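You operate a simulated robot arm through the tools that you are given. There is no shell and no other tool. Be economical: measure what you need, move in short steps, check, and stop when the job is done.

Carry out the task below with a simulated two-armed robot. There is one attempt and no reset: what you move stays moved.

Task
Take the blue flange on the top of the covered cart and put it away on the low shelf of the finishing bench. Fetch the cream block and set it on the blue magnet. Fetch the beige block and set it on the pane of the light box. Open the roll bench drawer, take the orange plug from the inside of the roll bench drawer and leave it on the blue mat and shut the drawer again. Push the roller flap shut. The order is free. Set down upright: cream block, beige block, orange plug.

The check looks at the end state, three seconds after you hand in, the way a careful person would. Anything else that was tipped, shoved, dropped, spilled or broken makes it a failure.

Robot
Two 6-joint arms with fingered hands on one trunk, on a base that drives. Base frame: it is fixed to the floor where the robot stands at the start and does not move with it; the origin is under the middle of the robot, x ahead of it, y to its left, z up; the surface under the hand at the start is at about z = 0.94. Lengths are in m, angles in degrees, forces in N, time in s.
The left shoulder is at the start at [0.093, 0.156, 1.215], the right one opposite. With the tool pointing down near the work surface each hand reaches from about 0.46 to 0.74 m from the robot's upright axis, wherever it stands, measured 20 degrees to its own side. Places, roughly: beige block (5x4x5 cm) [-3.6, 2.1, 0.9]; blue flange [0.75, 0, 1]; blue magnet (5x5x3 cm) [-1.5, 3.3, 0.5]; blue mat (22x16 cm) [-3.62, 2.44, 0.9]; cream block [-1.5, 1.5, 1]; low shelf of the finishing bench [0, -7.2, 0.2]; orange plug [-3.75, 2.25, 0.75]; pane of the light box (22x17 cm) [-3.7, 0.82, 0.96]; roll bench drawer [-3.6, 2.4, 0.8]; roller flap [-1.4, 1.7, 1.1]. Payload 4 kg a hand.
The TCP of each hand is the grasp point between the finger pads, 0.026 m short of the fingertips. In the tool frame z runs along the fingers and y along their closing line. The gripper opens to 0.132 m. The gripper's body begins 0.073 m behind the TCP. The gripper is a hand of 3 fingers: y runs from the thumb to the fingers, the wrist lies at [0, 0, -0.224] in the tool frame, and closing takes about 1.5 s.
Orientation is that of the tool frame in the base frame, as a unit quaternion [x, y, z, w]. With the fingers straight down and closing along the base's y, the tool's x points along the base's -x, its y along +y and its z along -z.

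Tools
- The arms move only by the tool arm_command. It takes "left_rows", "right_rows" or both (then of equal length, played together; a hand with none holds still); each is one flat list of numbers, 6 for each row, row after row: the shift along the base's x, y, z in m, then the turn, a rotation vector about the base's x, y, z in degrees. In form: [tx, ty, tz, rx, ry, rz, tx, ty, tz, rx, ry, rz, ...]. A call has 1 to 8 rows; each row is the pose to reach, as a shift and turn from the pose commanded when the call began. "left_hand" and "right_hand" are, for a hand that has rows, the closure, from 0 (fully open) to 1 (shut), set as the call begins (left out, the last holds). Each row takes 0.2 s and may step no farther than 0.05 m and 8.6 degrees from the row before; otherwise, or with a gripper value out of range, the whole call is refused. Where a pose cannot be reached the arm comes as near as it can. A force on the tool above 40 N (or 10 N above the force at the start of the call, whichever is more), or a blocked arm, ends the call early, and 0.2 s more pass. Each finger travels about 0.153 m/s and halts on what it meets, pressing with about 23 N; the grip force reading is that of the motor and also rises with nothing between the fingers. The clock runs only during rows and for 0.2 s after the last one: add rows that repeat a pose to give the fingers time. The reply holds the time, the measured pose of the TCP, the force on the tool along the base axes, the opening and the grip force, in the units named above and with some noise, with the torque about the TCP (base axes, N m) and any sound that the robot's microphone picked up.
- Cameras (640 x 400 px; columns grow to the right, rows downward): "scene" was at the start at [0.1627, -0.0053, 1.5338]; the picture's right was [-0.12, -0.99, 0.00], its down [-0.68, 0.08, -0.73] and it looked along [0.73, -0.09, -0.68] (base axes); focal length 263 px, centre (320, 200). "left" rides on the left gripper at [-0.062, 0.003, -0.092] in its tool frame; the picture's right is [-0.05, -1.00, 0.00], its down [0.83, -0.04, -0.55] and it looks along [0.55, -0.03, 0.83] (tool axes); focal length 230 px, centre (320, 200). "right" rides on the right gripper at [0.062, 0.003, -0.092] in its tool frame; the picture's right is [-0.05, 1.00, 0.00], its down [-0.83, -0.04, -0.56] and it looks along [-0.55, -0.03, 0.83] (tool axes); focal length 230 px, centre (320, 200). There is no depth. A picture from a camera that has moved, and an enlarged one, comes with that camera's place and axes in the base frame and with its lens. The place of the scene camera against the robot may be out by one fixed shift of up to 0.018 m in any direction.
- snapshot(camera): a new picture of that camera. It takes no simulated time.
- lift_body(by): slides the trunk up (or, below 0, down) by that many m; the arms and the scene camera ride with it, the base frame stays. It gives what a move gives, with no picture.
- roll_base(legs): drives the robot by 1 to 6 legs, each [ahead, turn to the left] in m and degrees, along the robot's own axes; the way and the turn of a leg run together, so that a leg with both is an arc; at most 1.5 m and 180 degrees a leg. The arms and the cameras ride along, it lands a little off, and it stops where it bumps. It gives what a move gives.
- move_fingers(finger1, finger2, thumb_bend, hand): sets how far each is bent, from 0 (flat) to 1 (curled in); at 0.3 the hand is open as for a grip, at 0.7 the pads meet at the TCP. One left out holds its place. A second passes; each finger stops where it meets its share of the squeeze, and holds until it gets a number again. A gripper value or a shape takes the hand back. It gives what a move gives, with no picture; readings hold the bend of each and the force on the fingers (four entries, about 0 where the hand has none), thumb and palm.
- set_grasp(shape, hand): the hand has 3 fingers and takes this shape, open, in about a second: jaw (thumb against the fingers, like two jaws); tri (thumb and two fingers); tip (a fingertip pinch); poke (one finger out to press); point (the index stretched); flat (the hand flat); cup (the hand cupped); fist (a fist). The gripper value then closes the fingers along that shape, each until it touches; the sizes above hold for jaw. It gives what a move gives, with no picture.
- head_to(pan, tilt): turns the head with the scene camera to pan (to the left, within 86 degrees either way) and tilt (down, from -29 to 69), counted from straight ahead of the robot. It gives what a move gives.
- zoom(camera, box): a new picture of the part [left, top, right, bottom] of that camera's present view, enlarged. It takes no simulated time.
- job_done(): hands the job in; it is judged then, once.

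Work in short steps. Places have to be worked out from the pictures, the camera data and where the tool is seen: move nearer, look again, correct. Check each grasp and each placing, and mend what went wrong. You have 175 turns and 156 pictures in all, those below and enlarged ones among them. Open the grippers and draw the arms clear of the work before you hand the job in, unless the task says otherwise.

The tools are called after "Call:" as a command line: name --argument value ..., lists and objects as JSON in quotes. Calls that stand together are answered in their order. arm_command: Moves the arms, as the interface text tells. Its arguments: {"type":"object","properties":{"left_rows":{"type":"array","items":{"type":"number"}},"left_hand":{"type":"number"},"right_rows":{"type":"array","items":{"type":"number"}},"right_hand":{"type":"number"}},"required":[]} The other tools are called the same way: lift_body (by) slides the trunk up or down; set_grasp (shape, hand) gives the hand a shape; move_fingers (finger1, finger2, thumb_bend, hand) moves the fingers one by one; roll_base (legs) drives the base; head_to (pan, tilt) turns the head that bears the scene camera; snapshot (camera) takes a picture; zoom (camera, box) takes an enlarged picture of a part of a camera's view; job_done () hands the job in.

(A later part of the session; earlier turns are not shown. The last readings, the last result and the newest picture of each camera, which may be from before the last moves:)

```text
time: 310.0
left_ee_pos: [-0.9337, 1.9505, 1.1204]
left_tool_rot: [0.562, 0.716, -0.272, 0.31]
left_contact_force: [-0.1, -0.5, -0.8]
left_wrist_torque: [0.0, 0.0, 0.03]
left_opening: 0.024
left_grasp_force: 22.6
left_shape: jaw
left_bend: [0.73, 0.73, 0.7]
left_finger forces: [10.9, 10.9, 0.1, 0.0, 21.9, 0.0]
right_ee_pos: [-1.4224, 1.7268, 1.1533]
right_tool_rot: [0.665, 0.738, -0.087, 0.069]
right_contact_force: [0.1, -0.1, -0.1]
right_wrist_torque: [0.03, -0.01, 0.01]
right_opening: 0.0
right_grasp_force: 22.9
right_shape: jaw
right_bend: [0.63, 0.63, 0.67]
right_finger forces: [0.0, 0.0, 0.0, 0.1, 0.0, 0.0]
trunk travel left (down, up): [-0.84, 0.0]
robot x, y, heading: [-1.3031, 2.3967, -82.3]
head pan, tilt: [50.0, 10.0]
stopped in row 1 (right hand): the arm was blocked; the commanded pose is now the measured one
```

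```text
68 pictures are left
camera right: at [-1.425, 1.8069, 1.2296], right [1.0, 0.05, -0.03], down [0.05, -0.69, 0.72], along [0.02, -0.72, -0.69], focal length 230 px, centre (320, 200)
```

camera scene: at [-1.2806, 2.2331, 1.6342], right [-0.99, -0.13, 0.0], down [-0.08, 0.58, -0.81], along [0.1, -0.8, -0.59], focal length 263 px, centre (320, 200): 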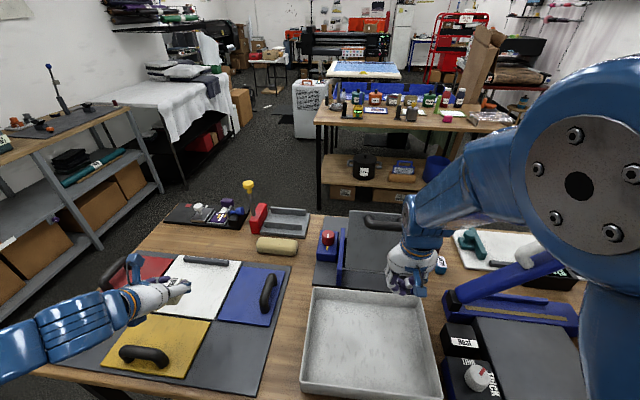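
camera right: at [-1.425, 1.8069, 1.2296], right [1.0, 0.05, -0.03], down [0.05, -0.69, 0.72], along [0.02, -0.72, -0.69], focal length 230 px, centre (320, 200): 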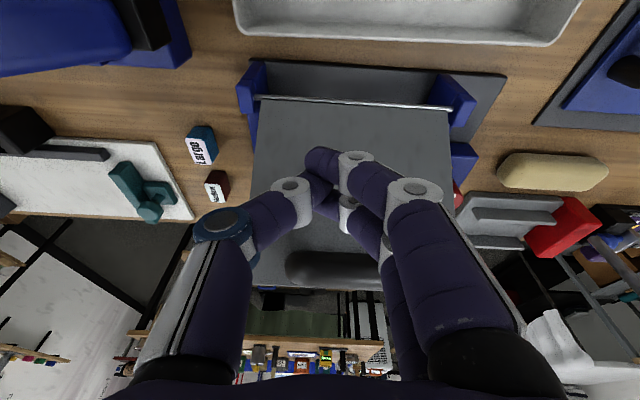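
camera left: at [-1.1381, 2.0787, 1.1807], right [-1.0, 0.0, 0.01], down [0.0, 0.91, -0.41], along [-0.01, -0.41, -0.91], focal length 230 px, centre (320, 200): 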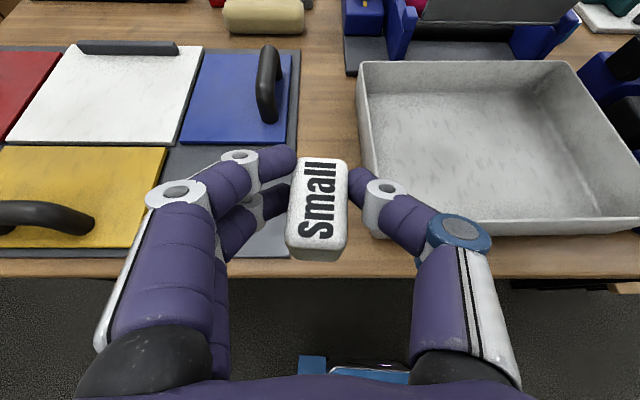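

It was pushed back although not touching the flap: the arm jams when the wrist is high. I tilt the hand forward (fingers pointing ahead-down), which lowers the wrist and extends the reach.

Call:
arm_command --right_rows '[0, 0.02, 0.01, -7.5, -1, 0, 0, 0.03, 0.02, -15, -2, 0, 0, 0.04, 0.03, -22.5, -3, 0, 0, 0.04, 0.03, -30, -4, 0, 0, 0.04, 0.03, -37.5, -5, 0, 0, 0.04, 0.03, -45, -6, 0, 0, 0.04, 0.03, -45, -6, 0]'

Call:
head_to --pan 0 --tilt 35

Call:
snapshot --camera "scene"

```text
time: 311.6
left_ee_pos: [-0.9345, 1.9497, 1.1222]
left_tool_rot: [0.563, 0.717, -0.271, 0.31]
left_contact_force: [0.7, -0.2, -1.1]
left_wrist_torque: [0.01, 0.01, -0.01]
left_opening: 0.024
left_grasp_force: 22.9
left_shape: jaw
left_bend: [0.73, 0.73, 0.7]
left_finger forces: [11.0, 10.9, 0.0, 0.0, 21.9, 0.0]
right_ee_pos: [-1.4245, 1.7651, 1.1822]
right_tool_rot: [0.591, 0.644, -0.329, 0.356]
right_contact_force: [-0.1, 0.1, -0.7]
right_wrist_torque: [0.0, 0.03, 0.01]
right_opening: 0.0
right_grasp_force: 22.7
right_shape: jaw
right_bend: [0.63, 0.63, 0.67]
right_finger forces: [0.1, 0.0, 0.0, 0.0, 0.0, 0.1]
right hand out of reach, approached as far as the arm can: row 4
trunk travel left (down, up): [-0.84, 0.0]
robot x, y, heading: [-1.3046, 2.396, -82.5]
head pan, tilt: [50.0, 10.0]
```

```text
time: 312.8
left_ee_pos: [-0.9346, 1.9504, 1.1206]
left_tool_rot: [0.563, 0.717, -0.271, 0.309]
left_contact_force: [0.2, -0.3, -0.2]
left_wrist_torque: [0.0, 0.0, 0.0]
left_opening: 0.0236
left_grasp_force: 23.0
left_shape: jaw
left_bend: [0.73, 0.73, 0.7]
left_finger forces: [10.9, 10.9, 0.0, 0.1, 22.0, 0.0]
right_ee_pos: [-1.4227, 1.7652, 1.183]
right_tool_rot: [0.592, 0.645, -0.329, 0.355]
right_contact_force: [-0.3, 0.3, 0.1]
right_wrist_torque: [-0.02, 0.01, -0.02]
right_opening: 0.0001
right_grasp_force: 23.3
right_shape: jaw
right_bend: [0.63, 0.63, 0.67]
right_finger forces: [0.0, 0.0, 0.0, 0.1, 0.1, 0.0]
trunk travel left (down, up): [-0.84, 0.0]
robot x, y, heading: [-1.3013, 2.3994, -82.5]
head pan, tilt: [0.0, 35.0]
```

```text
67 pictures are left
camera scene: at [-1.2815, 2.2318, 1.6341], right [-0.99, -0.13, 0.0], down [-0.08, 0.58, -0.81], along [0.11, -0.8, -0.59], focal length 263 px, centre (320, 200)
```

scene: 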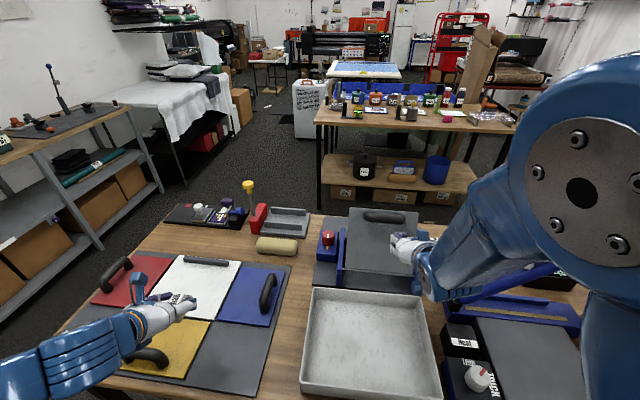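

The hand is tilted and free. Now lower slightly and push forward, then along the arc downward.

Call:
arm_command --right_rows '[0, -0.02, -0.02, 0, 0, 0, 0, -0.05, -0.025, 0, 0, 0, 0, -0.08, -0.025, 0, 0, 0, 0, -0.11, -0.03, 0, 0, 0, 0, -0.14, -0.04, 0, 0, 0, 0, -0.165, -0.06, 0, 0, 0, 0, -0.18, -0.085, 0, 0, 0, 0, -0.19, -0.11, 0, 0, 0]'

Call:
zoom --camera "scene" --box '[280, 180, 520, 330]'

```text
time: 314.6
left_ee_pos: [-0.9346, 1.9484, 1.1217]
left_tool_rot: [0.563, 0.716, -0.272, 0.309]
left_contact_force: [-0.3, 0.4, -0.9]
left_wrist_torque: [0.01, 0.0, -0.02]
left_opening: 0.0243
left_grasp_force: 22.7
left_shape: jaw
left_bend: [0.73, 0.73, 0.7]
left_finger forces: [11.0, 10.9, 0.0, 0.0, 21.9, 0.0]
right_ee_pos: [-1.4214, 1.5747, 1.071]
right_tool_rot: [0.592, 0.645, -0.329, 0.356]
right_contact_force: [-0.6, 0.3, -0.4]
right_wrist_torque: [-0.01, 0.0, -0.02]
right_opening: 0.0
right_grasp_force: 23.1
right_shape: jaw
right_bend: [0.63, 0.63, 0.67]
right_finger forces: [0.0, 0.1, 0.0, 0.1, 0.0, 0.0]
trunk travel left (down, up): [-0.84, 0.0]
robot x, y, heading: [-1.3035, 2.3961, -82.5]
head pan, tilt: [0.0, 35.0]
```

```text
2.67 times, centred on (400, 255) of scene
camera zoom: at [-1.2816, 2.2304, 1.634], right [-0.99, -0.13, 0.0], down [-0.08, 0.58, -0.81], along [0.1, -0.8, -0.59], focal length 702 px, centre (107, 53)
```

zoom: 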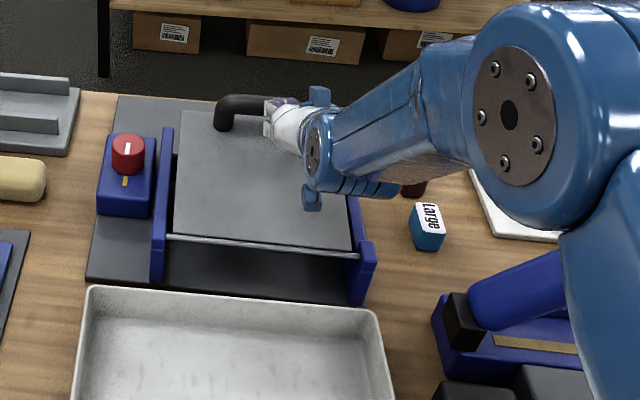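

The flap has swung nearly shut. I push down further until firm contact.

Call:
arm_command --right_rows '[0, 0, -0.015, 0, 0, 0, 0, 0, -0.03, 0, 0, 0, 0, 0, -0.045, 0, 0, 0, 0, 0, -0.055, 0, 0, 0, 0, 0, -0.065, 0, 0, 0, 0, 0, -0.075, 0, 0, 0]'

Call:
zoom --camera "scene" --box '[280, 180, 520, 330]'

```text
time: 316.0
left_ee_pos: [-0.9326, 1.9551, 1.1236]
left_tool_rot: [0.563, 0.716, -0.275, 0.31]
left_contact_force: [0.0, -0.5, -0.8]
left_wrist_torque: [-0.03, 0.02, 0.03]
left_opening: 0.024
left_grasp_force: 22.5
left_shape: jaw
left_bend: [0.73, 0.73, 0.7]
left_finger forces: [11.0, 10.8, 0.1, 0.0, 22.0, 0.1]
right_ee_pos: [-1.4192, 1.5738, 1.0124]
right_tool_rot: [0.587, 0.641, -0.337, 0.363]
right_contact_force: [3.8, -6.2, 37.6]
right_wrist_torque: [-0.71, -0.02, 0.04]
right_opening: 0.0001
right_grasp_force: 22.8
right_shape: jaw
right_bend: [0.66, 0.63, 0.67]
right_finger forces: [48.9, 0.1, 0.0, 0.1, 0.1, 0.0]
trunk travel left (down, up): [-0.84, 0.0]
robot x, y, heading: [-1.3023, 2.3952, -82.7]
head pan, tilt: [0.0, 35.0]
```

```text
2.67 times, centred on (400, 255) of scene
camera zoom: at [-1.2795, 2.2395, 1.6356], right [-0.99, -0.13, 0.0], down [-0.08, 0.58, -0.81], along [0.1, -0.8, -0.58], focal length 702 px, centre (107, 53)
```

zoom: 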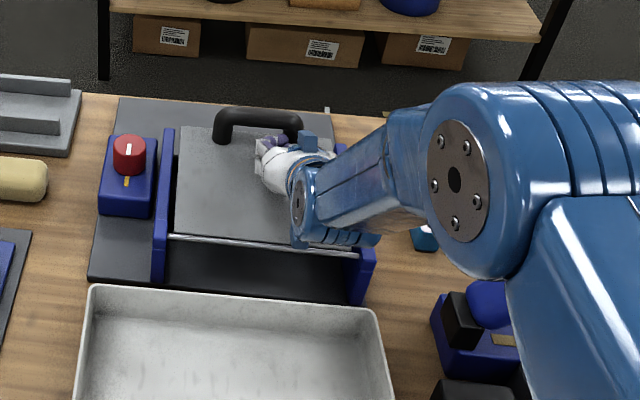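

Flap is shut (38 N contact). I lift the right hand off and draw it back.

Call:
arm_command --right_rows '[0, 0.0, 0.03, 0, 0, 0, 0, 0.01, 0.07, 0, 0, 0, 0, 0.02, 0.11, 0, 0, 0, 0, 0.05, 0.14, 0, 0, 0, 0, 0.09, 0.16, 0, 0, 0, -0.01, 0.13, 0.17, 0, 0, 0, -0.02, 0.17, 0.18, 0, 0, 0, -0.03, 0.2, 0.18, 0, 0, 0]'

Call:
snapshot --camera "scene"

```text
time: 316.5
left_ee_pos: [-0.9249, 1.9525, 1.1215]
left_tool_rot: [0.543, 0.731, -0.261, 0.322]
left_contact_force: [-0.4, 0.3, -0.4]
left_wrist_torque: [-0.01, 0.03, 0.01]
left_opening: 0.0237
left_grasp_force: 23.3
left_shape: jaw
left_bend: [0.73, 0.73, 0.7]
left_finger forces: [11.1, 10.8, 0.0, 0.0, 21.8, 0.0]
right_ee_pos: [-1.4237, 1.5978, 1.0357]
right_tool_rot: [0.592, 0.644, -0.329, 0.357]
right_contact_force: [-0.3, 0.3, -0.4]
right_wrist_torque: [-0.04, 0.04, -0.03]
right_opening: 0.0
right_grasp_force: 23.0
right_shape: jaw
right_bend: [0.64, 0.63, 0.67]
right_finger forces: [0.0, 0.0, 0.0, 0.1, 0.1, 0.1]
trunk travel left (down, up): [-0.84, 0.0]
robot x, y, heading: [-1.3037, 2.3915, -82.4]
head pan, tilt: [0.0, 35.0]
stopped in row 2 (right hand): the arm was blocked; the commanded pose is now the measured one
```

```text
64 pictures are left
camera scene: at [-1.2819, 2.2313, 1.6336], right [-0.99, -0.13, 0.0], down [-0.08, 0.58, -0.81], along [0.1, -0.8, -0.59], focal length 263 px, centre (320, 200)
```

scene: 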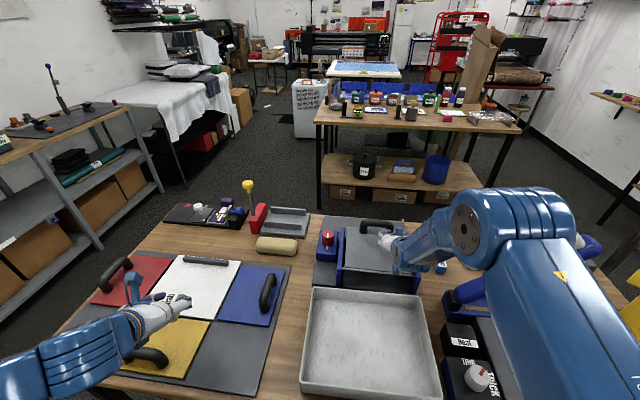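

Flap lies shut. I continue lifting the hand away more gently.

Call:
arm_command --right_rows '[0, 0.0, 0.02, 0, 0, 0, 0, 0.0, 0.05, 0, 0, 0, 0, 0.01, 0.08, 0, 0, 0, 0, 0.03, 0.11, 0, 0, 0, 0, 0.06, 0.13, 0, 0, 0, 0, 0.1, 0.14, 0, 0, 0, 0, 0.14, 0.15, 0, 0, 0, 0, 0.17, 0.15, 0, 0, 0]'

Call:
snapshot --camera "scene"

```text
time: 318.3
left_ee_pos: [-0.9232, 1.9526, 1.1229]
left_tool_rot: [0.544, 0.729, -0.263, 0.322]
left_contact_force: [0.3, 0.0, -0.4]
left_wrist_torque: [-0.01, 0.0, 0.0]
left_opening: 0.0239
left_grasp_force: 22.9
left_shape: jaw
left_bend: [0.73, 0.73, 0.7]
left_finger forces: [11.0, 10.8, 0.0, 0.1, 21.8, 0.0]
right_ee_pos: [-1.4258, 1.7699, 1.1836]
right_tool_rot: [0.591, 0.644, -0.329, 0.357]
right_contact_force: [0.9, 0.2, -0.5]
right_wrist_torque: [-0.02, 0.02, -0.01]
right_opening: 0.0001
right_grasp_force: 22.8
right_shape: jaw
right_bend: [0.64, 0.63, 0.67]
right_finger forces: [0.0, 0.0, 0.0, 0.0, 0.1, 0.0]
trunk travel left (down, up): [-0.84, 0.0]
robot x, y, heading: [-1.3028, 2.3971, -82.5]
head pan, tilt: [0.0, 35.0]
```

```text
63 pictures are left
camera scene: at [-1.2806, 2.2335, 1.6343], right [-0.99, -0.13, 0.0], down [-0.08, 0.58, -0.81], along [0.1, -0.8, -0.59], focal length 263 px, centre (320, 200)
```

scene: 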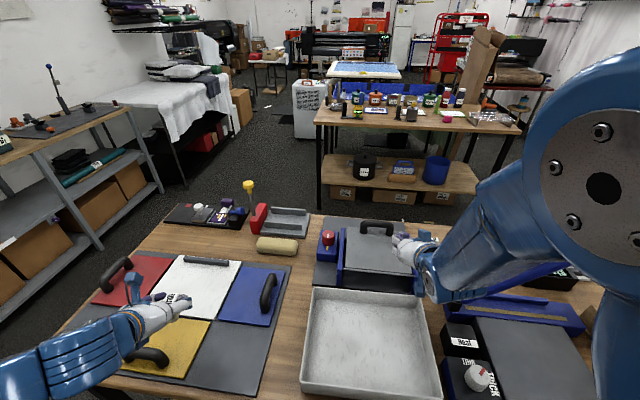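

The flap stays shut. Now back off, turn to the magnet shelf side (north).

Call:
roll_base --legs '[[-0.12, 0], [0, 90], [0, 82]]'

Call:
lift_body --by -0.3

Call:
snapshot --camera "scene"

```text
time: 322.8
left_ee_pos: [-0.8001, 2.7869, 1.1327]
left_tool_rot: [-0.045, 0.907, 0.005, 0.418]
left_contact_force: [-0.3, -0.6, -1.0]
left_wrist_torque: [0.01, 0.06, 0.01]
left_opening: 0.0236
left_grasp_force: 23.3
left_shape: jaw
left_bend: [0.73, 0.73, 0.7]
left_finger forces: [10.8, 10.8, 0.0, 0.0, 21.5, 0.0]
right_ee_pos: [-0.7694, 2.2609, 1.2019]
right_tool_rot: [0.06, 0.865, -0.029, 0.497]
right_contact_force: [-0.7, -0.4, -0.3]
right_wrist_torque: [0.02, -0.01, -0.02]
right_opening: 0.0
right_grasp_force: 23.1
right_shape: jaw
right_bend: [0.64, 0.63, 0.67]
right_finger forces: [0.0, 0.1, 0.1, 0.1, 0.1, 0.0]
trunk travel left (down, up): [-0.84, 0.0]
robot x, y, heading: [-1.3171, 2.5047, -4.6]
head pan, tilt: [0.0, 35.0]
stopped in leg 2: the robot was blocked; the commanded pose is now the measured one
```

```text
time: 325.8
left_ee_pos: [-0.8064, 2.7827, 0.8339]
left_tool_rot: [-0.037, 0.908, -0.001, 0.418]
left_contact_force: [0.6, 0.0, -0.4]
left_wrist_torque: [0.0, 0.03, 0.01]
left_opening: 0.0238
left_grasp_force: 22.9
left_shape: jaw
left_bend: [0.73, 0.73, 0.7]
left_finger forces: [10.8, 10.7, 0.0, 0.0, 21.5, 0.1]
right_ee_pos: [-0.7695, 2.264, 0.9038]
right_tool_rot: [0.056, 0.864, -0.031, 0.499]
right_contact_force: [-0.9, 0.1, -0.6]
right_wrist_torque: [0.0, 0.0, 0.02]
right_opening: 0.0003
right_grasp_force: 23.5
right_shape: jaw
right_bend: [0.64, 0.63, 0.67]
right_finger forces: [0.0, 0.1, 0.0, 0.1, 0.0, 0.0]
trunk travel left (down, up): [-0.54, 0.3]
robot x, y, heading: [-1.3159, 2.5086, -4.7]
head pan, tilt: [0.0, 35.0]
```

```text
62 pictures are left
camera scene: at [-1.1547, 2.4951, 1.3342], right [-0.08, -1.0, 0.0], down [-0.59, 0.05, -0.81], along [0.81, -0.07, -0.59], focal length 263 px, centre (320, 200)
```

scene: 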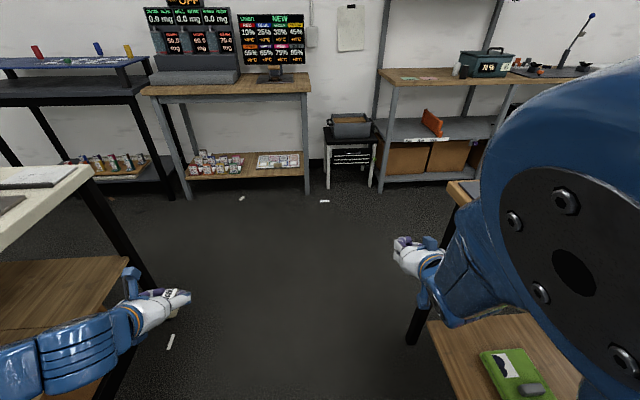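

The turn stopped short without visible contact; the aisle is clear, so I continue turning.

Call:
roll_base --legs '[[0, 90]]'

Call:
snapshot --camera "scene"

```text
time: 329.5
left_ee_pos: [-1.4554, 3.0676, 0.8431]
left_tool_rot: [-0.589, 0.691, 0.259, 0.33]
left_contact_force: [0.3, 0.6, 0.2]
left_wrist_torque: [0.01, -0.04, 0.0]
left_opening: 0.0235
left_grasp_force: 22.7
left_shape: jaw
left_bend: [0.73, 0.73, 0.7]
left_finger forces: [10.5, 10.6, 0.0, 0.0, 21.2, 0.1]
right_ee_pos: [-0.9513, 2.9466, 0.9164]
right_tool_rot: [-0.451, 0.736, 0.317, 0.393]
right_contact_force: [0.4, -0.4, 0.5]
right_wrist_torque: [0.01, 0.01, -0.02]
right_opening: 0.0
right_grasp_force: 23.1
right_shape: jaw
right_bend: [0.64, 0.63, 0.67]
right_finger forces: [0.0, 0.0, 0.0, 0.1, 0.1, 0.0]
trunk travel left (down, up): [-0.54, 0.3]
robot x, y, heading: [-1.3052, 2.5088, 71.6]
head pan, tilt: [0.0, 35.0]
stopped in leg 1: the robot was blocked; the commanded pose is now the measured one
```

```text
61 pictures are left
camera scene: at [-1.2583, 2.6617, 1.334], right [0.95, -0.31, 0.0], down [-0.18, -0.56, -0.81], along [0.25, 0.77, -0.59], focal length 263 px, centre (320, 200)
```

scene: 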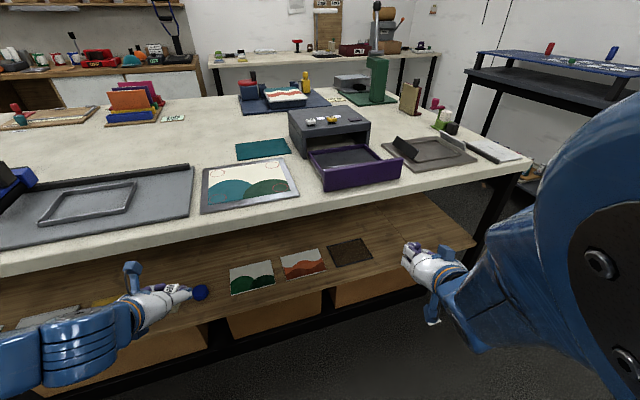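

Magnet confirmed at (-1.487, 3.328). I lower the trunk so the hand will pass under the table top and correct the hand tilt so the block is upright again (computed rotation of about 9°).

Call:
lift_body --by -0.22

Call:
arm_command --left_rows '[0, 0, 0, 4.4, 0.8, -1.25, 0, 0, 0, 8.77, 1.65, -2.5, 0, 0, 0, 8.77, 1.65, -2.5]'

Call:
snapshot --camera "scene"

Call:
snapshot --camera "left"

```text
time: 331.8
left_ee_pos: [-1.4522, 3.0651, 0.6252]
left_tool_rot: [-0.585, 0.695, 0.255, 0.333]
left_contact_force: [0.3, 0.6, -0.3]
left_wrist_torque: [0.01, 0.05, 0.0]
left_opening: 0.0237
left_grasp_force: 23.5
left_shape: jaw
left_bend: [0.73, 0.73, 0.7]
left_finger forces: [10.7, 10.6, 0.1, 0.0, 21.3, 0.0]
right_ee_pos: [-0.9518, 2.9488, 0.7029]
right_tool_rot: [-0.453, 0.731, 0.318, 0.4]
right_contact_force: [0.7, -0.1, 0.6]
right_wrist_torque: [0.02, 0.0, 0.0]
right_opening: 0.0
right_grasp_force: 23.0
right_shape: jaw
right_bend: [0.64, 0.63, 0.67]
right_finger forces: [0.1, 0.1, 0.0, 0.1, 0.0, 0.0]
trunk travel left (down, up): [-0.32, 0.52]
robot x, y, heading: [-1.3065, 2.503, 71.3]
head pan, tilt: [0.0, 35.0]
```

```text
time: 332.6
left_ee_pos: [-1.4451, 3.0857, 0.6321]
left_tool_rot: [-0.525, 0.694, 0.307, 0.386]
left_contact_force: [0.4, 0.9, -1.1]
left_wrist_torque: [0.0, 0.0, -0.02]
left_opening: 0.0237
left_grasp_force: 22.5
left_shape: jaw
left_bend: [0.73, 0.73, 0.7]
left_finger forces: [10.5, 10.5, 0.0, 0.0, 20.9, 0.0]
left hand out of reach, approached as far as the arm can: row 1, 2, 3
right_ee_pos: [-0.9507, 2.9487, 0.7029]
right_tool_rot: [-0.453, 0.73, 0.318, 0.401]
right_contact_force: [-0.6, 0.0, 0.4]
right_wrist_torque: [0.03, -0.04, 0.03]
right_opening: 0.0
right_grasp_force: 23.3
right_shape: jaw
right_bend: [0.64, 0.63, 0.67]
right_finger forces: [0.0, 0.1, 0.1, 0.0, 0.0, 0.0]
trunk travel left (down, up): [-0.32, 0.52]
robot x, y, heading: [-1.3124, 2.5053, 71.5]
head pan, tilt: [0.0, 35.0]
```

```text
60 pictures are left
camera scene: at [-1.2548, 2.658, 1.1145], right [0.93, -0.36, 0.0], down [-0.21, -0.55, -0.81], along [0.29, 0.76, -0.59], focal length 263 px, centre (320, 200)
```

scene: 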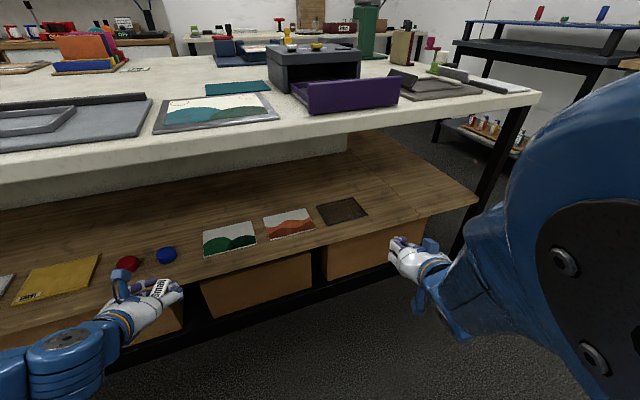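

```text
59 pictures are left
camera left: at [-1.4585, 3.0399, 0.7324], right [0.97, -0.23, 0.02], down [-0.2, -0.88, -0.43], along [0.12, 0.41, -0.9], focal length 230 px, centre (320, 200)
```

left: 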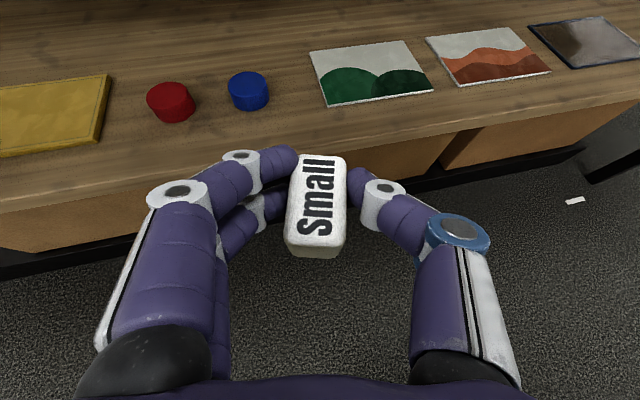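

Clear view of both magnets: blue one at (-1.485, 3.315), top about z 0.53. I drive 0.14 m forward.

Call:
roll_base --legs '[[0.14, 0]]'

Call:
arm_command --left_rows '[-0.02, 0.0, 0.0, 0, 0, 0, -0.04, 0.02, 0.0, 0, 0, 0, -0.06, 0.05, 0, 0, 0, 0, -0.085, 0.08, 0, 0, 0, 0, -0.085, 0.08, 0, 0, 0, 0]'

Call:
snapshot --camera "left"

Call:
snapshot --camera "scene"

```text
time: 333.9
left_ee_pos: [-1.3997, 3.2202, 0.6322]
left_tool_rot: [-0.526, 0.693, 0.308, 0.385]
left_contact_force: [0.3, 0.2, -0.5]
left_wrist_torque: [0.04, -0.01, 0.02]
left_opening: 0.0235
left_grasp_force: 23.3
left_shape: jaw
left_bend: [0.73, 0.73, 0.7]
left_finger forces: [10.5, 10.5, 0.1, 0.0, 21.0, 0.1]
right_ee_pos: [-0.906, 3.0833, 0.7009]
right_tool_rot: [-0.451, 0.733, 0.316, 0.4]
right_contact_force: [-0.6, -0.2, -0.6]
right_wrist_torque: [0.0, -0.03, 0.04]
right_opening: 0.0
right_grasp_force: 23.0
right_shape: jaw
right_bend: [0.64, 0.63, 0.67]
right_finger forces: [0.0, 0.0, 0.0, 0.0, 0.0, 0.0]
trunk travel left (down, up): [-0.32, 0.52]
robot x, y, heading: [-1.2644, 2.6418, 71.5]
head pan, tilt: [0.0, 35.0]
```

```text
time: 335.1
left_ee_pos: [-1.4493, 3.3076, 0.6355]
left_tool_rot: [-0.524, 0.69, 0.312, 0.391]
left_contact_force: [-0.8, 0.3, -0.4]
left_wrist_torque: [-0.01, -0.02, 0.01]
left_opening: 0.0236
left_grasp_force: 22.5
left_shape: jaw
left_bend: [0.73, 0.73, 0.7]
left_finger forces: [10.4, 10.4, 0.0, 0.0, 20.8, 0.0]
left hand out of reach, approached as far as the arm can: row 1, 2, 3, 4, 5
right_ee_pos: [-0.9082, 3.0686, 0.6926]
right_tool_rot: [-0.448, 0.741, 0.316, 0.387]
right_contact_force: [0.2, 0.0, 0.3]
right_wrist_torque: [0.0, 0.0, -0.03]
right_opening: 0.0002
right_grasp_force: 22.9
right_shape: jaw
right_bend: [0.64, 0.63, 0.67]
right_finger forces: [0.0, 0.0, 0.0, 0.1, 0.1, 0.0]
trunk travel left (down, up): [-0.32, 0.52]
robot x, y, heading: [-1.2615, 2.6409, 71.2]
head pan, tilt: [0.0, 35.0]
```

```text
58 pictures are left
camera left: at [-1.4632, 3.2595, 0.7337], right [0.97, -0.23, 0.02], down [-0.2, -0.87, -0.44], along [0.12, 0.43, -0.9], focal length 230 px, centre (320, 200)
```

left: 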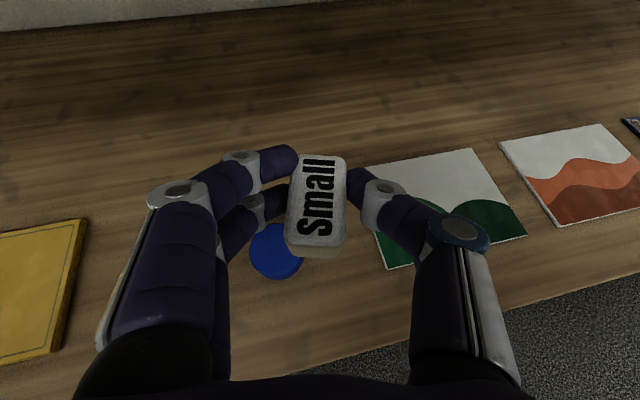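

```text
57 pictures are left
camera scene: at [-1.2087, 2.7926, 1.1163], right [0.93, -0.36, 0.0], down [-0.21, -0.53, -0.82], along [0.3, 0.77, -0.57], focal length 263 px, centre (320, 200)
```

scene: 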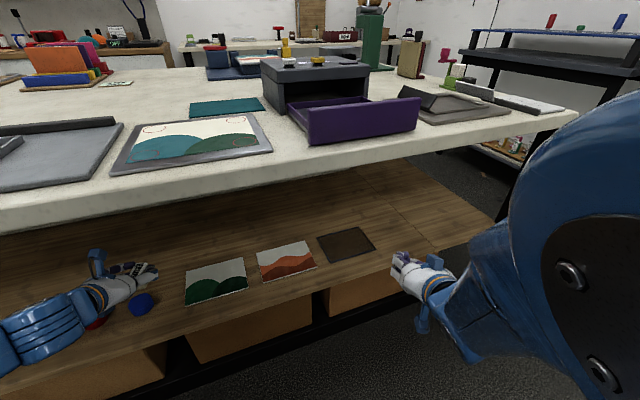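

The arm is too close (minimum reach). I back the base 10 cm and extend the arm instead, with a 2° tilt correction.

Call:
roll_base --legs '[[-0.1, 0]]'

Call:
arm_command --left_rows '[0, 0.03, 0.0, -1, 0.5, 0, 0, 0.06, 0.0, -2, 0.9, 0, -0.003, 0.09, 0, -2, 0.9, 0, -0.004, 0.105, 0, -2, 0.9, 0, -0.004, 0.105, 0, -2, 0.9, 0]'

Call:
snapshot --camera "left"

```text
time: 336.3
left_ee_pos: [-1.4809, 3.2094, 0.633]
left_tool_rot: [-0.524, 0.69, 0.313, 0.391]
left_contact_force: [-0.4, -0.6, 0.4]
left_wrist_torque: [-0.04, 0.03, -0.01]
left_opening: 0.0237
left_grasp_force: 22.8
left_shape: jaw
left_bend: [0.73, 0.73, 0.7]
left_finger forces: [10.5, 10.3, 0.0, 0.0, 20.8, 0.0]
right_ee_pos: [-0.9395, 2.9707, 0.6939]
right_tool_rot: [-0.448, 0.741, 0.316, 0.389]
right_contact_force: [0.4, -1.1, -0.4]
right_wrist_torque: [0.01, 0.0, 0.03]
right_opening: 0.0001
right_grasp_force: 23.6
right_shape: jaw
right_bend: [0.64, 0.63, 0.67]
right_finger forces: [0.1, 0.0, 0.0, 0.0, 0.0, 0.0]
trunk travel left (down, up): [-0.32, 0.52]
robot x, y, heading: [-1.2982, 2.5415, 71.2]
head pan, tilt: [0.0, 35.0]
```

```text
time: 337.5
left_ee_pos: [-1.4872, 3.3073, 0.642]
left_tool_rot: [-0.525, 0.695, 0.308, 0.383]
left_contact_force: [-0.2, -0.2, -0.6]
left_wrist_torque: [-0.01, -0.02, 0.02]
left_opening: 0.0236
left_grasp_force: 22.6
left_shape: jaw
left_bend: [0.73, 0.73, 0.7]
left_finger forces: [10.0, 9.8, 0.1, 0.0, 19.7, 0.0]
right_ee_pos: [-0.944, 2.9707, 0.6933]
right_tool_rot: [-0.446, 0.741, 0.326, 0.382]
right_contact_force: [-0.5, -0.1, -0.2]
right_wrist_torque: [0.02, 0.02, 0.0]
right_opening: 0.0
right_grasp_force: 23.3
right_shape: jaw
right_bend: [0.64, 0.63, 0.67]
right_finger forces: [0.0, 0.0, 0.0, 0.0, 0.0, 0.0]
trunk travel left (down, up): [-0.32, 0.52]
robot x, y, heading: [-1.2957, 2.5424, 71.5]
head pan, tilt: [0.0, 35.0]
```

```text
56 pictures are left
camera left: at [-1.4999, 3.2618, 0.7421], right [0.97, -0.23, 0.02], down [-0.2, -0.88, -0.42], along [0.11, 0.41, -0.91], focal length 230 px, centre (320, 200)
```

left: 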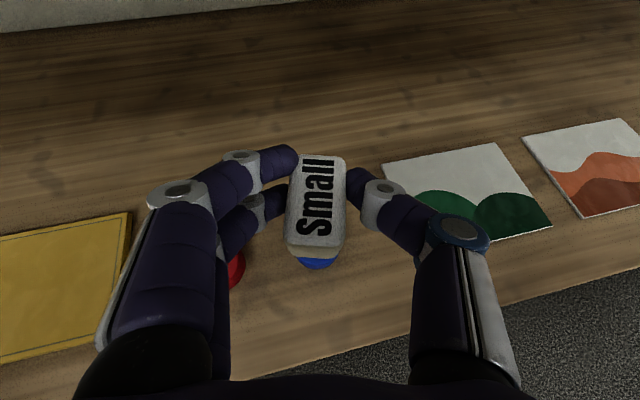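

Block is right above the magnet. I shift 1.2 cm forward and descend to about z=0.58, then look.

Call:
arm_command --left_rows '[0.001, 0.007, -0.015, 0, 0, 0, 0.002, 0.013, -0.03, 0, 0, 0, 0.002, 0.013, -0.045, 0, 0, 0, 0.002, 0.013, -0.058, 0, 0, 0, 0.002, 0.013, -0.058, 0, 0, 0]'

Call:
snapshot --camera "left"

Call:
zoom --camera "scene" --box '[60, 180, 260, 330]'

```text
time: 338.7
left_ee_pos: [-1.4863, 3.3182, 0.5853]
left_tool_rot: [-0.526, 0.694, 0.309, 0.382]
left_contact_force: [0.7, 0.3, 0.0]
left_wrist_torque: [0.01, 0.0, -0.03]
left_opening: 0.0234
left_grasp_force: 22.6
left_shape: jaw
left_bend: [0.73, 0.73, 0.7]
left_finger forces: [10.0, 9.9, 0.0, 0.0, 19.8, 0.0]
right_ee_pos: [-0.9438, 2.9709, 0.6938]
right_tool_rot: [-0.447, 0.74, 0.327, 0.382]
right_contact_force: [0.5, 0.4, -0.5]
right_wrist_torque: [0.03, 0.01, 0.02]
right_opening: 0.0002
right_grasp_force: 23.3
right_shape: jaw
right_bend: [0.64, 0.63, 0.67]
right_finger forces: [0.0, 0.0, 0.0, 0.1, 0.1, 0.0]
trunk travel left (down, up): [-0.32, 0.52]
robot x, y, heading: [-1.2941, 2.5404, 71.2]
head pan, tilt: [0.0, 35.0]
```

```text
55 pictures are left
camera left: at [-1.4993, 3.2737, 0.6851], right [0.97, -0.23, 0.02], down [-0.2, -0.88, -0.42], along [0.12, 0.41, -0.91], focal length 230 px, centre (320, 200)
```

left: 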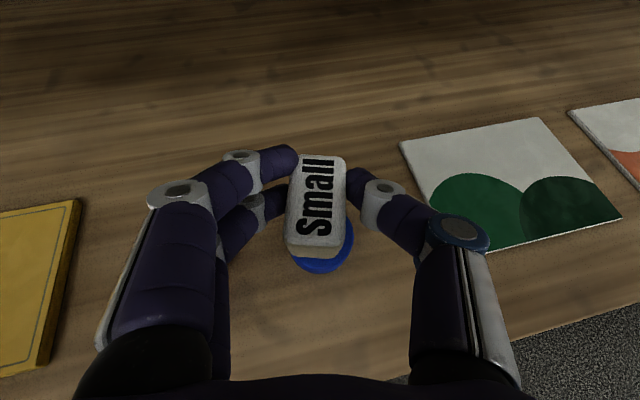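

```text
2.67 times, centred on (160, 255) of scene
camera zoom: at [-1.2371, 2.6945, 1.1171], right [0.91, -0.41, 0.0], down [-0.23, -0.51, -0.83], along [0.34, 0.75, -0.56], focal length 702 px, centre (747, 53)
```

zoom: 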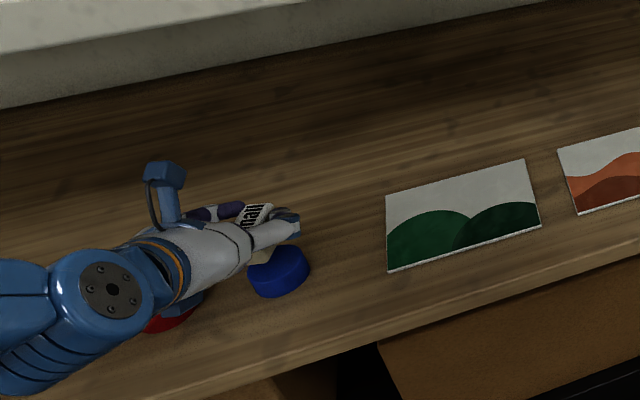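

Well centred over the magnet. I descend in small increments, checking the contact force.

Call:
arm_command --left_rows '[0.001, 0.0, -0.006, 0, 0, 0, 0.001, 0.0, -0.012, 0, 0, 0, 0.001, 0.0, -0.018, 0, 0, 0, 0.001, 0, -0.02, 0, 0, 0]'

Call:
zoom --camera "scene" --box '[100, 220, 200, 295]'

```text
time: 339.7
left_ee_pos: [-1.4845, 3.3176, 0.5636]
left_tool_rot: [-0.526, 0.695, 0.308, 0.383]
left_contact_force: [0.0, 0.5, -0.5]
left_wrist_torque: [0.01, 0.02, -0.01]
left_opening: 0.0236
left_grasp_force: 23.1
left_shape: jaw
left_bend: [0.73, 0.73, 0.7]
left_finger forces: [9.9, 9.8, 0.0, 0.0, 19.6, 0.0]
right_ee_pos: [-0.9439, 2.9712, 0.6941]
right_tool_rot: [-0.446, 0.74, 0.326, 0.383]
right_contact_force: [-0.1, 0.0, 0.5]
right_wrist_torque: [-0.01, -0.02, -0.03]
right_opening: 0.0
right_grasp_force: 22.7
right_shape: jaw
right_bend: [0.64, 0.63, 0.67]
right_finger forces: [0.0, 0.0, 0.0, 0.0, 0.0, 0.1]
trunk travel left (down, up): [-0.32, 0.52]
robot x, y, heading: [-1.2985, 2.5425, 71.2]
head pan, tilt: [0.0, 35.0]
```

```text
5.33 times, centred on (150, 258) of scene
camera zoom: at [-1.2368, 2.6945, 1.117], right [0.91, -0.41, 0.0], down [-0.23, -0.51, -0.83], along [0.34, 0.75, -0.56], focal length 1403 px, centre (1227, -107)
```

zoom: 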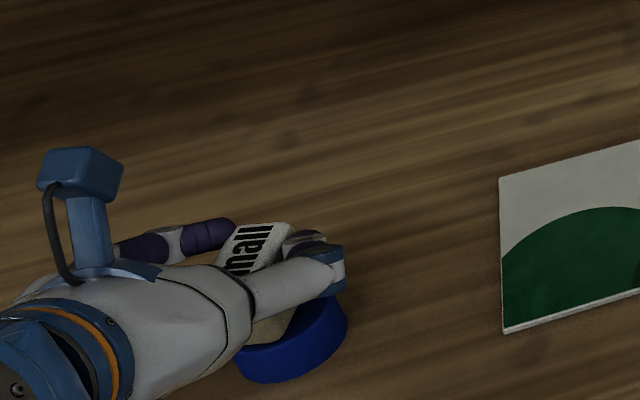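

Not yet in contact; a little further.

Call:
arm_command --left_rows '[0, 0.0, -0.004, 0, 0, 0, 0, 0.0, -0.008, 0, 0, 0, 0, 0.0, -0.012, 0, 0, 0]'

Call:
zoom --camera "left" --box '[200, 130, 440, 310]'

```text
time: 340.5
left_ee_pos: [-1.4847, 3.3182, 0.559]
left_tool_rot: [-0.522, 0.693, 0.313, 0.387]
left_contact_force: [-1.8, 1.9, 28.5]
left_wrist_torque: [0.32, 0.0, 0.05]
left_opening: 0.0243
left_grasp_force: 23.3
left_shape: jaw
left_bend: [0.73, 0.73, 0.71]
left_finger forces: [12.3, 12.8, 0.0, 0.0, 23.1, 0.0]
right_ee_pos: [-0.9443, 2.969, 0.6959]
right_tool_rot: [-0.445, 0.739, 0.328, 0.384]
right_contact_force: [0.1, -0.4, 0.4]
right_wrist_torque: [-0.01, -0.04, 0.02]
right_opening: 0.0001
right_grasp_force: 22.6
right_shape: jaw
right_bend: [0.64, 0.63, 0.67]
right_finger forces: [0.0, 0.1, 0.0, 0.0, 0.0, 0.0]
trunk travel left (down, up): [-0.32, 0.52]
robot x, y, heading: [-1.2949, 2.5437, 71.2]
head pan, tilt: [0.0, 35.0]
```

```text
2.22 times, centred on (320, 220) of left
camera zoom: at [-1.4972, 3.2718, 0.6599], right [0.97, -0.23, 0.01], down [-0.2, -0.88, -0.44], along [0.11, 0.42, -0.9], focal length 511 px, centre (320, 156)
```

zoom: 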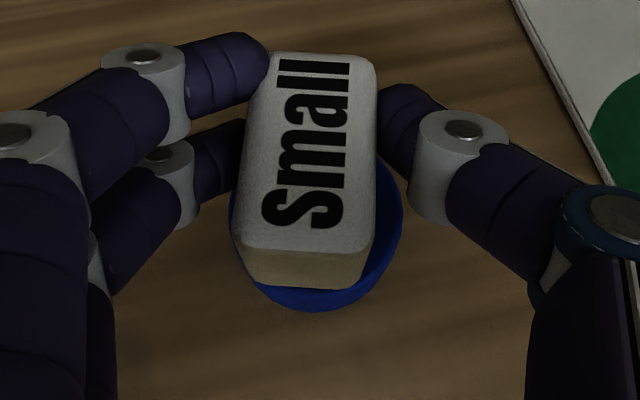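

Firm contact and block centred on the magnet. I relieve pressure, open slightly, and check.

Call:
arm_command --left_rows '[0, 0.0, 0.004, 0, 0, 0, 0, 0.0, 0.004, 0, 0, 0]'

Call:
arm_command --left_rows '[0, 0.0, 0, 0, 0, 0, 0, 0.0, 0, 0, 0, 0, 0, 0.0, 0, 0, 0, 0]' --left_hand 0.6

Call:
snapshot --camera "left"

```text
time: 341.1
left_ee_pos: [-1.4858, 3.318, 0.5602]
left_tool_rot: [-0.524, 0.694, 0.311, 0.383]
left_contact_force: [0.8, 9.2, 23.4]
left_wrist_torque: [0.33, 0.0, 0.02]
left_opening: 0.0244
left_grasp_force: 22.9
left_shape: jaw
left_bend: [0.73, 0.73, 0.71]
left_finger forces: [11.6, 12.2, 0.0, 0.0, 22.0, 0.0]
right_ee_pos: [-0.9434, 2.9689, 0.6964]
right_tool_rot: [-0.446, 0.739, 0.328, 0.383]
right_contact_force: [0.7, 0.4, 0.0]
right_wrist_torque: [0.02, 0.01, 0.0]
right_opening: 0.0
right_grasp_force: 22.9
right_shape: jaw
right_bend: [0.64, 0.63, 0.67]
right_finger forces: [0.1, 0.1, 0.1, 0.0, 0.1, 0.0]
trunk travel left (down, up): [-0.32, 0.52]
robot x, y, heading: [-1.2943, 2.5404, 71.3]
head pan, tilt: [0.0, 35.0]
```

```text
time: 341.9
left_ee_pos: [-1.4845, 3.3176, 0.5555]
left_tool_rot: [-0.525, 0.696, 0.307, 0.383]
left_contact_force: [-0.4, 0.5, -0.3]
left_wrist_torque: [-0.02, 0.0, -0.03]
left_opening: 0.0524
left_grasp_force: 0.0
left_shape: jaw
left_bend: [0.73, 0.73, 0.7]
left_finger forces: [0.1, 0.0, 0.1, 0.1, 0.0, 0.1]
right_ee_pos: [-0.9439, 2.9713, 0.6944]
right_tool_rot: [-0.446, 0.74, 0.326, 0.384]
right_contact_force: [0.3, -0.2, 0.6]
right_wrist_torque: [0.02, 0.02, -0.01]
right_opening: 0.0
right_grasp_force: 22.9
right_shape: jaw
right_bend: [0.64, 0.63, 0.67]
right_finger forces: [0.0, 0.0, 0.0, 0.0, 0.0, 0.0]
trunk travel left (down, up): [-0.32, 0.52]
robot x, y, heading: [-1.3001, 2.543, 71.2]
head pan, tilt: [0.0, 35.0]
```

```text
51 pictures are left
camera left: at [-1.4979, 3.2726, 0.6561], right [0.97, -0.23, 0.02], down [-0.2, -0.88, -0.42], along [0.12, 0.41, -0.91], focal length 230 px, centre (320, 200)
```

left: 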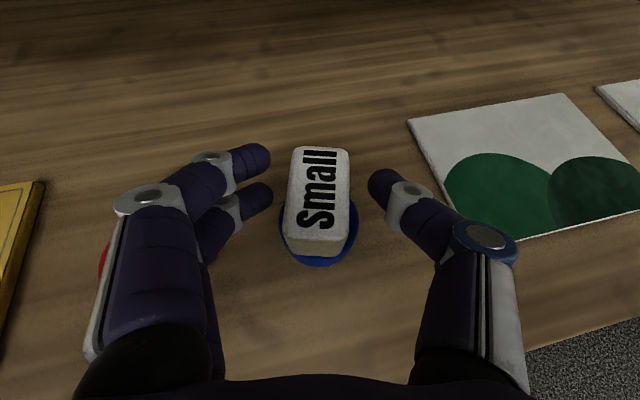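

The block sits on the magnet. I withdraw the hand along its own axis.

Call:
arm_command --left_rows '[-0.006, -0.024, 0.015, 0, 0, 0, -0.014, -0.058, 0.035, 0, 0, 0, -0.022, -0.09, 0.055, 0, 0, 0, -0.03, -0.124, 0.07, 0, 0, 0, -0.038, -0.158, 0.08, 0, 0, 0, -0.04, -0.17, 0.08, 0, 0, 0]'

Call:
snapshot --camera "scene"

```text
time: 343.3
left_ee_pos: [-1.4693, 3.1879, 0.6313]
left_tool_rot: [-0.525, 0.695, 0.309, 0.382]
left_contact_force: [-0.7, 0.0, 0.5]
left_wrist_torque: [-0.05, -0.04, 0.0]
left_opening: 0.0527
left_grasp_force: 0.1
left_shape: jaw
left_bend: [0.73, 0.73, 0.7]
left_finger forces: [0.0, 0.1, 0.0, 0.1, 0.0, 0.0]
left hand out of reach, approached as far as the arm can: row 4, 5, 6
right_ee_pos: [-0.9434, 2.9718, 0.6946]
right_tool_rot: [-0.446, 0.741, 0.326, 0.383]
right_contact_force: [0.2, -1.0, 0.6]
right_wrist_torque: [-0.01, -0.01, 0.03]
right_opening: 0.0002
right_grasp_force: 23.0
right_shape: jaw
right_bend: [0.64, 0.63, 0.67]
right_finger forces: [0.0, 0.0, 0.0, 0.1, 0.1, 0.0]
trunk travel left (down, up): [-0.32, 0.52]
robot x, y, heading: [-1.2932, 2.5441, 71.4]
head pan, tilt: [0.0, 35.0]
```

```text
50 pictures are left
camera scene: at [-1.2366, 2.6943, 1.1163], right [0.91, -0.42, 0.0], down [-0.23, -0.52, -0.82], along [0.34, 0.75, -0.57], focal length 263 px, centre (320, 200)
```

scene: 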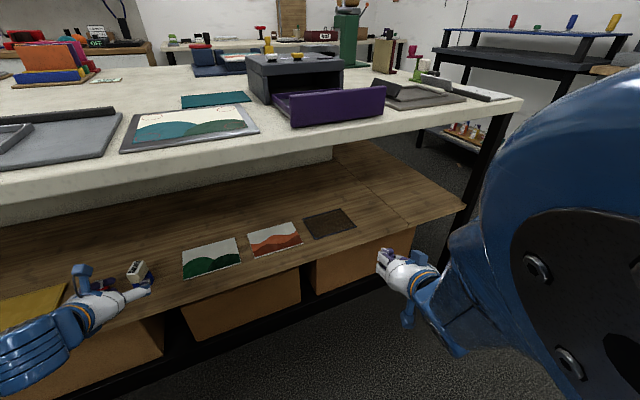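

Cream block stands on the magnet. I back up, raise the trunk and look west toward the roll bench.

Call:
roll_base --legs '[[-0.14, 0]]'

Call:
lift_body --by 0.4

Call:
lift_body --by 0.12

Call:
arm_command --left_rows '[0, 0, 0.0, -8.2, 2, 0, 0, -0.0, 0.0, -16.4, 4, 0, 0, 0, 0, -24.6, 6, 0, 0, 0, 0, -32.8, 8, 0, 0, 0, 0, -41, 10, 0, 0, 0, 0, -49.2, 12, 0, 0, 0, 0, -57, 14, 0, 0, 0, 0, -57, 14, 0]' --right_rows '[0, 0, 0.0, -8, 2.7, 0, 0, 0, 0.0, -16, 5.4, 0, 0, 0, 0, -24, 8.1, 0, 0, 0, 0, -32, 10.8, 0, 0, 0, 0, -40, 13.4, 0, 0, 0, 0, -48, 16.1, 0, 0, 0, 0, -56, 18.8, 0, 0, 0, 0, -57, 19, 0]' --left_hand 0 --right_hand 0

Call:
roll_base --legs '[[0, 70]]'

Call:
snapshot --camera "scene"

```text
time: 344.6
left_ee_pos: [-1.5139, 3.058, 0.6313]
left_tool_rot: [-0.526, 0.695, 0.309, 0.381]
left_contact_force: [-0.3, 0.3, 1.5]
left_wrist_torque: [-0.05, -0.03, 0.04]
left_opening: 0.0527
left_grasp_force: 0.1
left_shape: jaw
left_bend: [0.73, 0.73, 0.7]
left_finger forces: [0.0, 0.0, 0.0, 0.1, 0.0, 0.0]
right_ee_pos: [-0.9872, 2.8395, 0.6959]
right_tool_rot: [-0.447, 0.739, 0.327, 0.382]
right_contact_force: [-0.5, -0.3, 0.2]
right_wrist_torque: [-0.04, 0.01, 0.01]
right_opening: 0.0003
right_grasp_force: 22.7
right_shape: jaw
right_bend: [0.64, 0.63, 0.67]
right_finger forces: [0.0, 0.0, 0.0, 0.0, 0.0, 0.0]
trunk travel left (down, up): [-0.32, 0.52]
robot x, y, heading: [-1.3448, 2.4082, 71.3]
head pan, tilt: [0.0, 35.0]
```

```text
time: 348.4
left_ee_pos: [-1.5048, 3.0541, 1.0326]
left_tool_rot: [-0.526, 0.694, 0.31, 0.382]
left_contact_force: [-0.1, -0.5, 0.5]
left_wrist_torque: [-0.03, -0.04, 0.02]
left_opening: 0.0526
left_grasp_force: 0.0
left_shape: jaw
left_bend: [0.73, 0.73, 0.7]
left_finger forces: [0.0, 0.0, 0.1, 0.1, 0.0, 0.1]
right_ee_pos: [-0.9923, 2.853, 1.1016]
right_tool_rot: [-0.445, 0.734, 0.346, 0.379]
right_contact_force: [-0.1, -0.4, 0.1]
right_wrist_torque: [-0.01, 0.02, 0.02]
right_opening: 0.0
right_grasp_force: 23.0
right_shape: jaw
right_bend: [0.64, 0.63, 0.67]
right_finger forces: [0.0, 0.0, 0.0, 0.0, 0.0, 0.0]
trunk travel left (down, up): [-0.72, 0.12]
robot x, y, heading: [-1.3388, 2.4111, 71.5]
head pan, tilt: [0.0, 35.0]
```

```text
time: 349.9
left_ee_pos: [-1.5041, 3.0559, 1.15]
left_tool_rot: [-0.528, 0.693, 0.311, 0.38]
left_contact_force: [0.0, -0.5, -0.1]
left_wrist_torque: [0.02, -0.02, 0.04]
left_opening: 0.0529
left_grasp_force: 0.0
left_shape: jaw
left_bend: [0.73, 0.73, 0.7]
left_finger forces: [0.0, 0.1, 0.0, 0.0, 0.0, 0.0]
right_ee_pos: [-0.9922, 2.8548, 1.2242]
right_tool_rot: [-0.445, 0.732, 0.349, 0.38]
right_contact_force: [0.2, 0.9, 0.1]
right_wrist_torque: [-0.04, 0.03, -0.05]
right_opening: 0.0002
right_grasp_force: 22.8
right_shape: jaw
right_bend: [0.64, 0.63, 0.67]
right_finger forces: [0.0, 0.0, 0.0, 0.1, 0.0, 0.0]
trunk travel left (down, up): [-0.84, 0.0]
robot x, y, heading: [-1.3393, 2.4086, 71.5]
head pan, tilt: [0.0, 35.0]
```

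```text
time: 351.8
left_ee_pos: [-1.5148, 3.0483, 1.16]
left_tool_rot: [-0.602, 0.798, 0.005, 0.009]
left_contact_force: [0.3, 0.6, 0.4]
left_wrist_torque: [0.01, 0.0, 0.02]
left_opening: 0.1319
left_grasp_force: 0.0
left_shape: jaw
left_bend: [0.3, 0.3, 0.3]
left_finger forces: [0.1, 0.0, 0.1, 0.0, 0.0, 0.1]
right_ee_pos: [-1.0317, 2.824, 1.2171]
right_tool_rot: [-0.515, 0.857, 0.008, 0.01]
right_contact_force: [0.8, -0.7, 0.3]
right_wrist_torque: [0.01, 0.02, -0.01]
right_opening: 0.1319
right_grasp_force: 0.1
right_shape: jaw
right_bend: [0.3, 0.3, 0.3]
right_finger forces: [0.1, 0.0, 0.0, 0.1, 0.1, 0.0]
right hand out of reach, approached as far as the arm can: row 1, 2, 3, 4, 5, 6, 7, 8
trunk travel left (down, up): [-0.84, 0.0]
robot x, y, heading: [-1.3435, 2.4147, 71.4]
head pan, tilt: [0.0, 35.0]
```

```text
time: 355.4
left_ee_pos: [-1.9994, 2.4778, 1.1611]
left_tool_rot: [0.949, -0.316, -0.01, -0.003]
left_contact_force: [0.1, -0.9, -0.7]
left_wrist_torque: [0.0, -0.02, 0.04]
left_opening: 0.1316
left_grasp_force: 0.0
left_shape: jaw
left_bend: [0.3, 0.3, 0.3]
left_finger forces: [0.1, 0.0, 0.0, 0.0, 0.1, 0.1]
right_ee_pos: [-1.6182, 2.8487, 1.2167]
right_tool_rot: [0.91, -0.414, -0.012, -0.002]
right_contact_force: [0.0, 0.3, -0.6]
right_wrist_torque: [-0.02, -0.02, -0.02]
right_opening: 0.1319
right_grasp_force: 0.1
right_shape: jaw
right_bend: [0.3, 0.3, 0.3]
right_finger forces: [0.1, 0.1, 0.1, 0.0, 0.1, 0.0]
trunk travel left (down, up): [-0.84, 0.0]
robot x, y, heading: [-1.3362, 2.4181, 140.7]
head pan, tilt: [0.0, 35.0]
```

```text
49 pictures are left
camera scene: at [-1.4656, 2.531, 1.634], right [0.64, 0.77, 0.0], down [0.45, -0.38, -0.81], along [-0.62, 0.51, -0.59], focal length 263 px, centre (320, 200)
```

scene: 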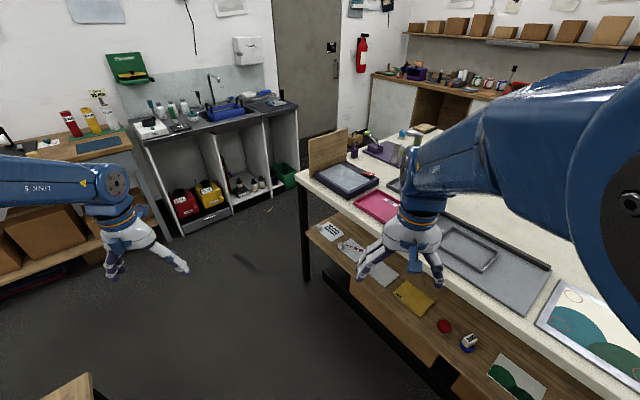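

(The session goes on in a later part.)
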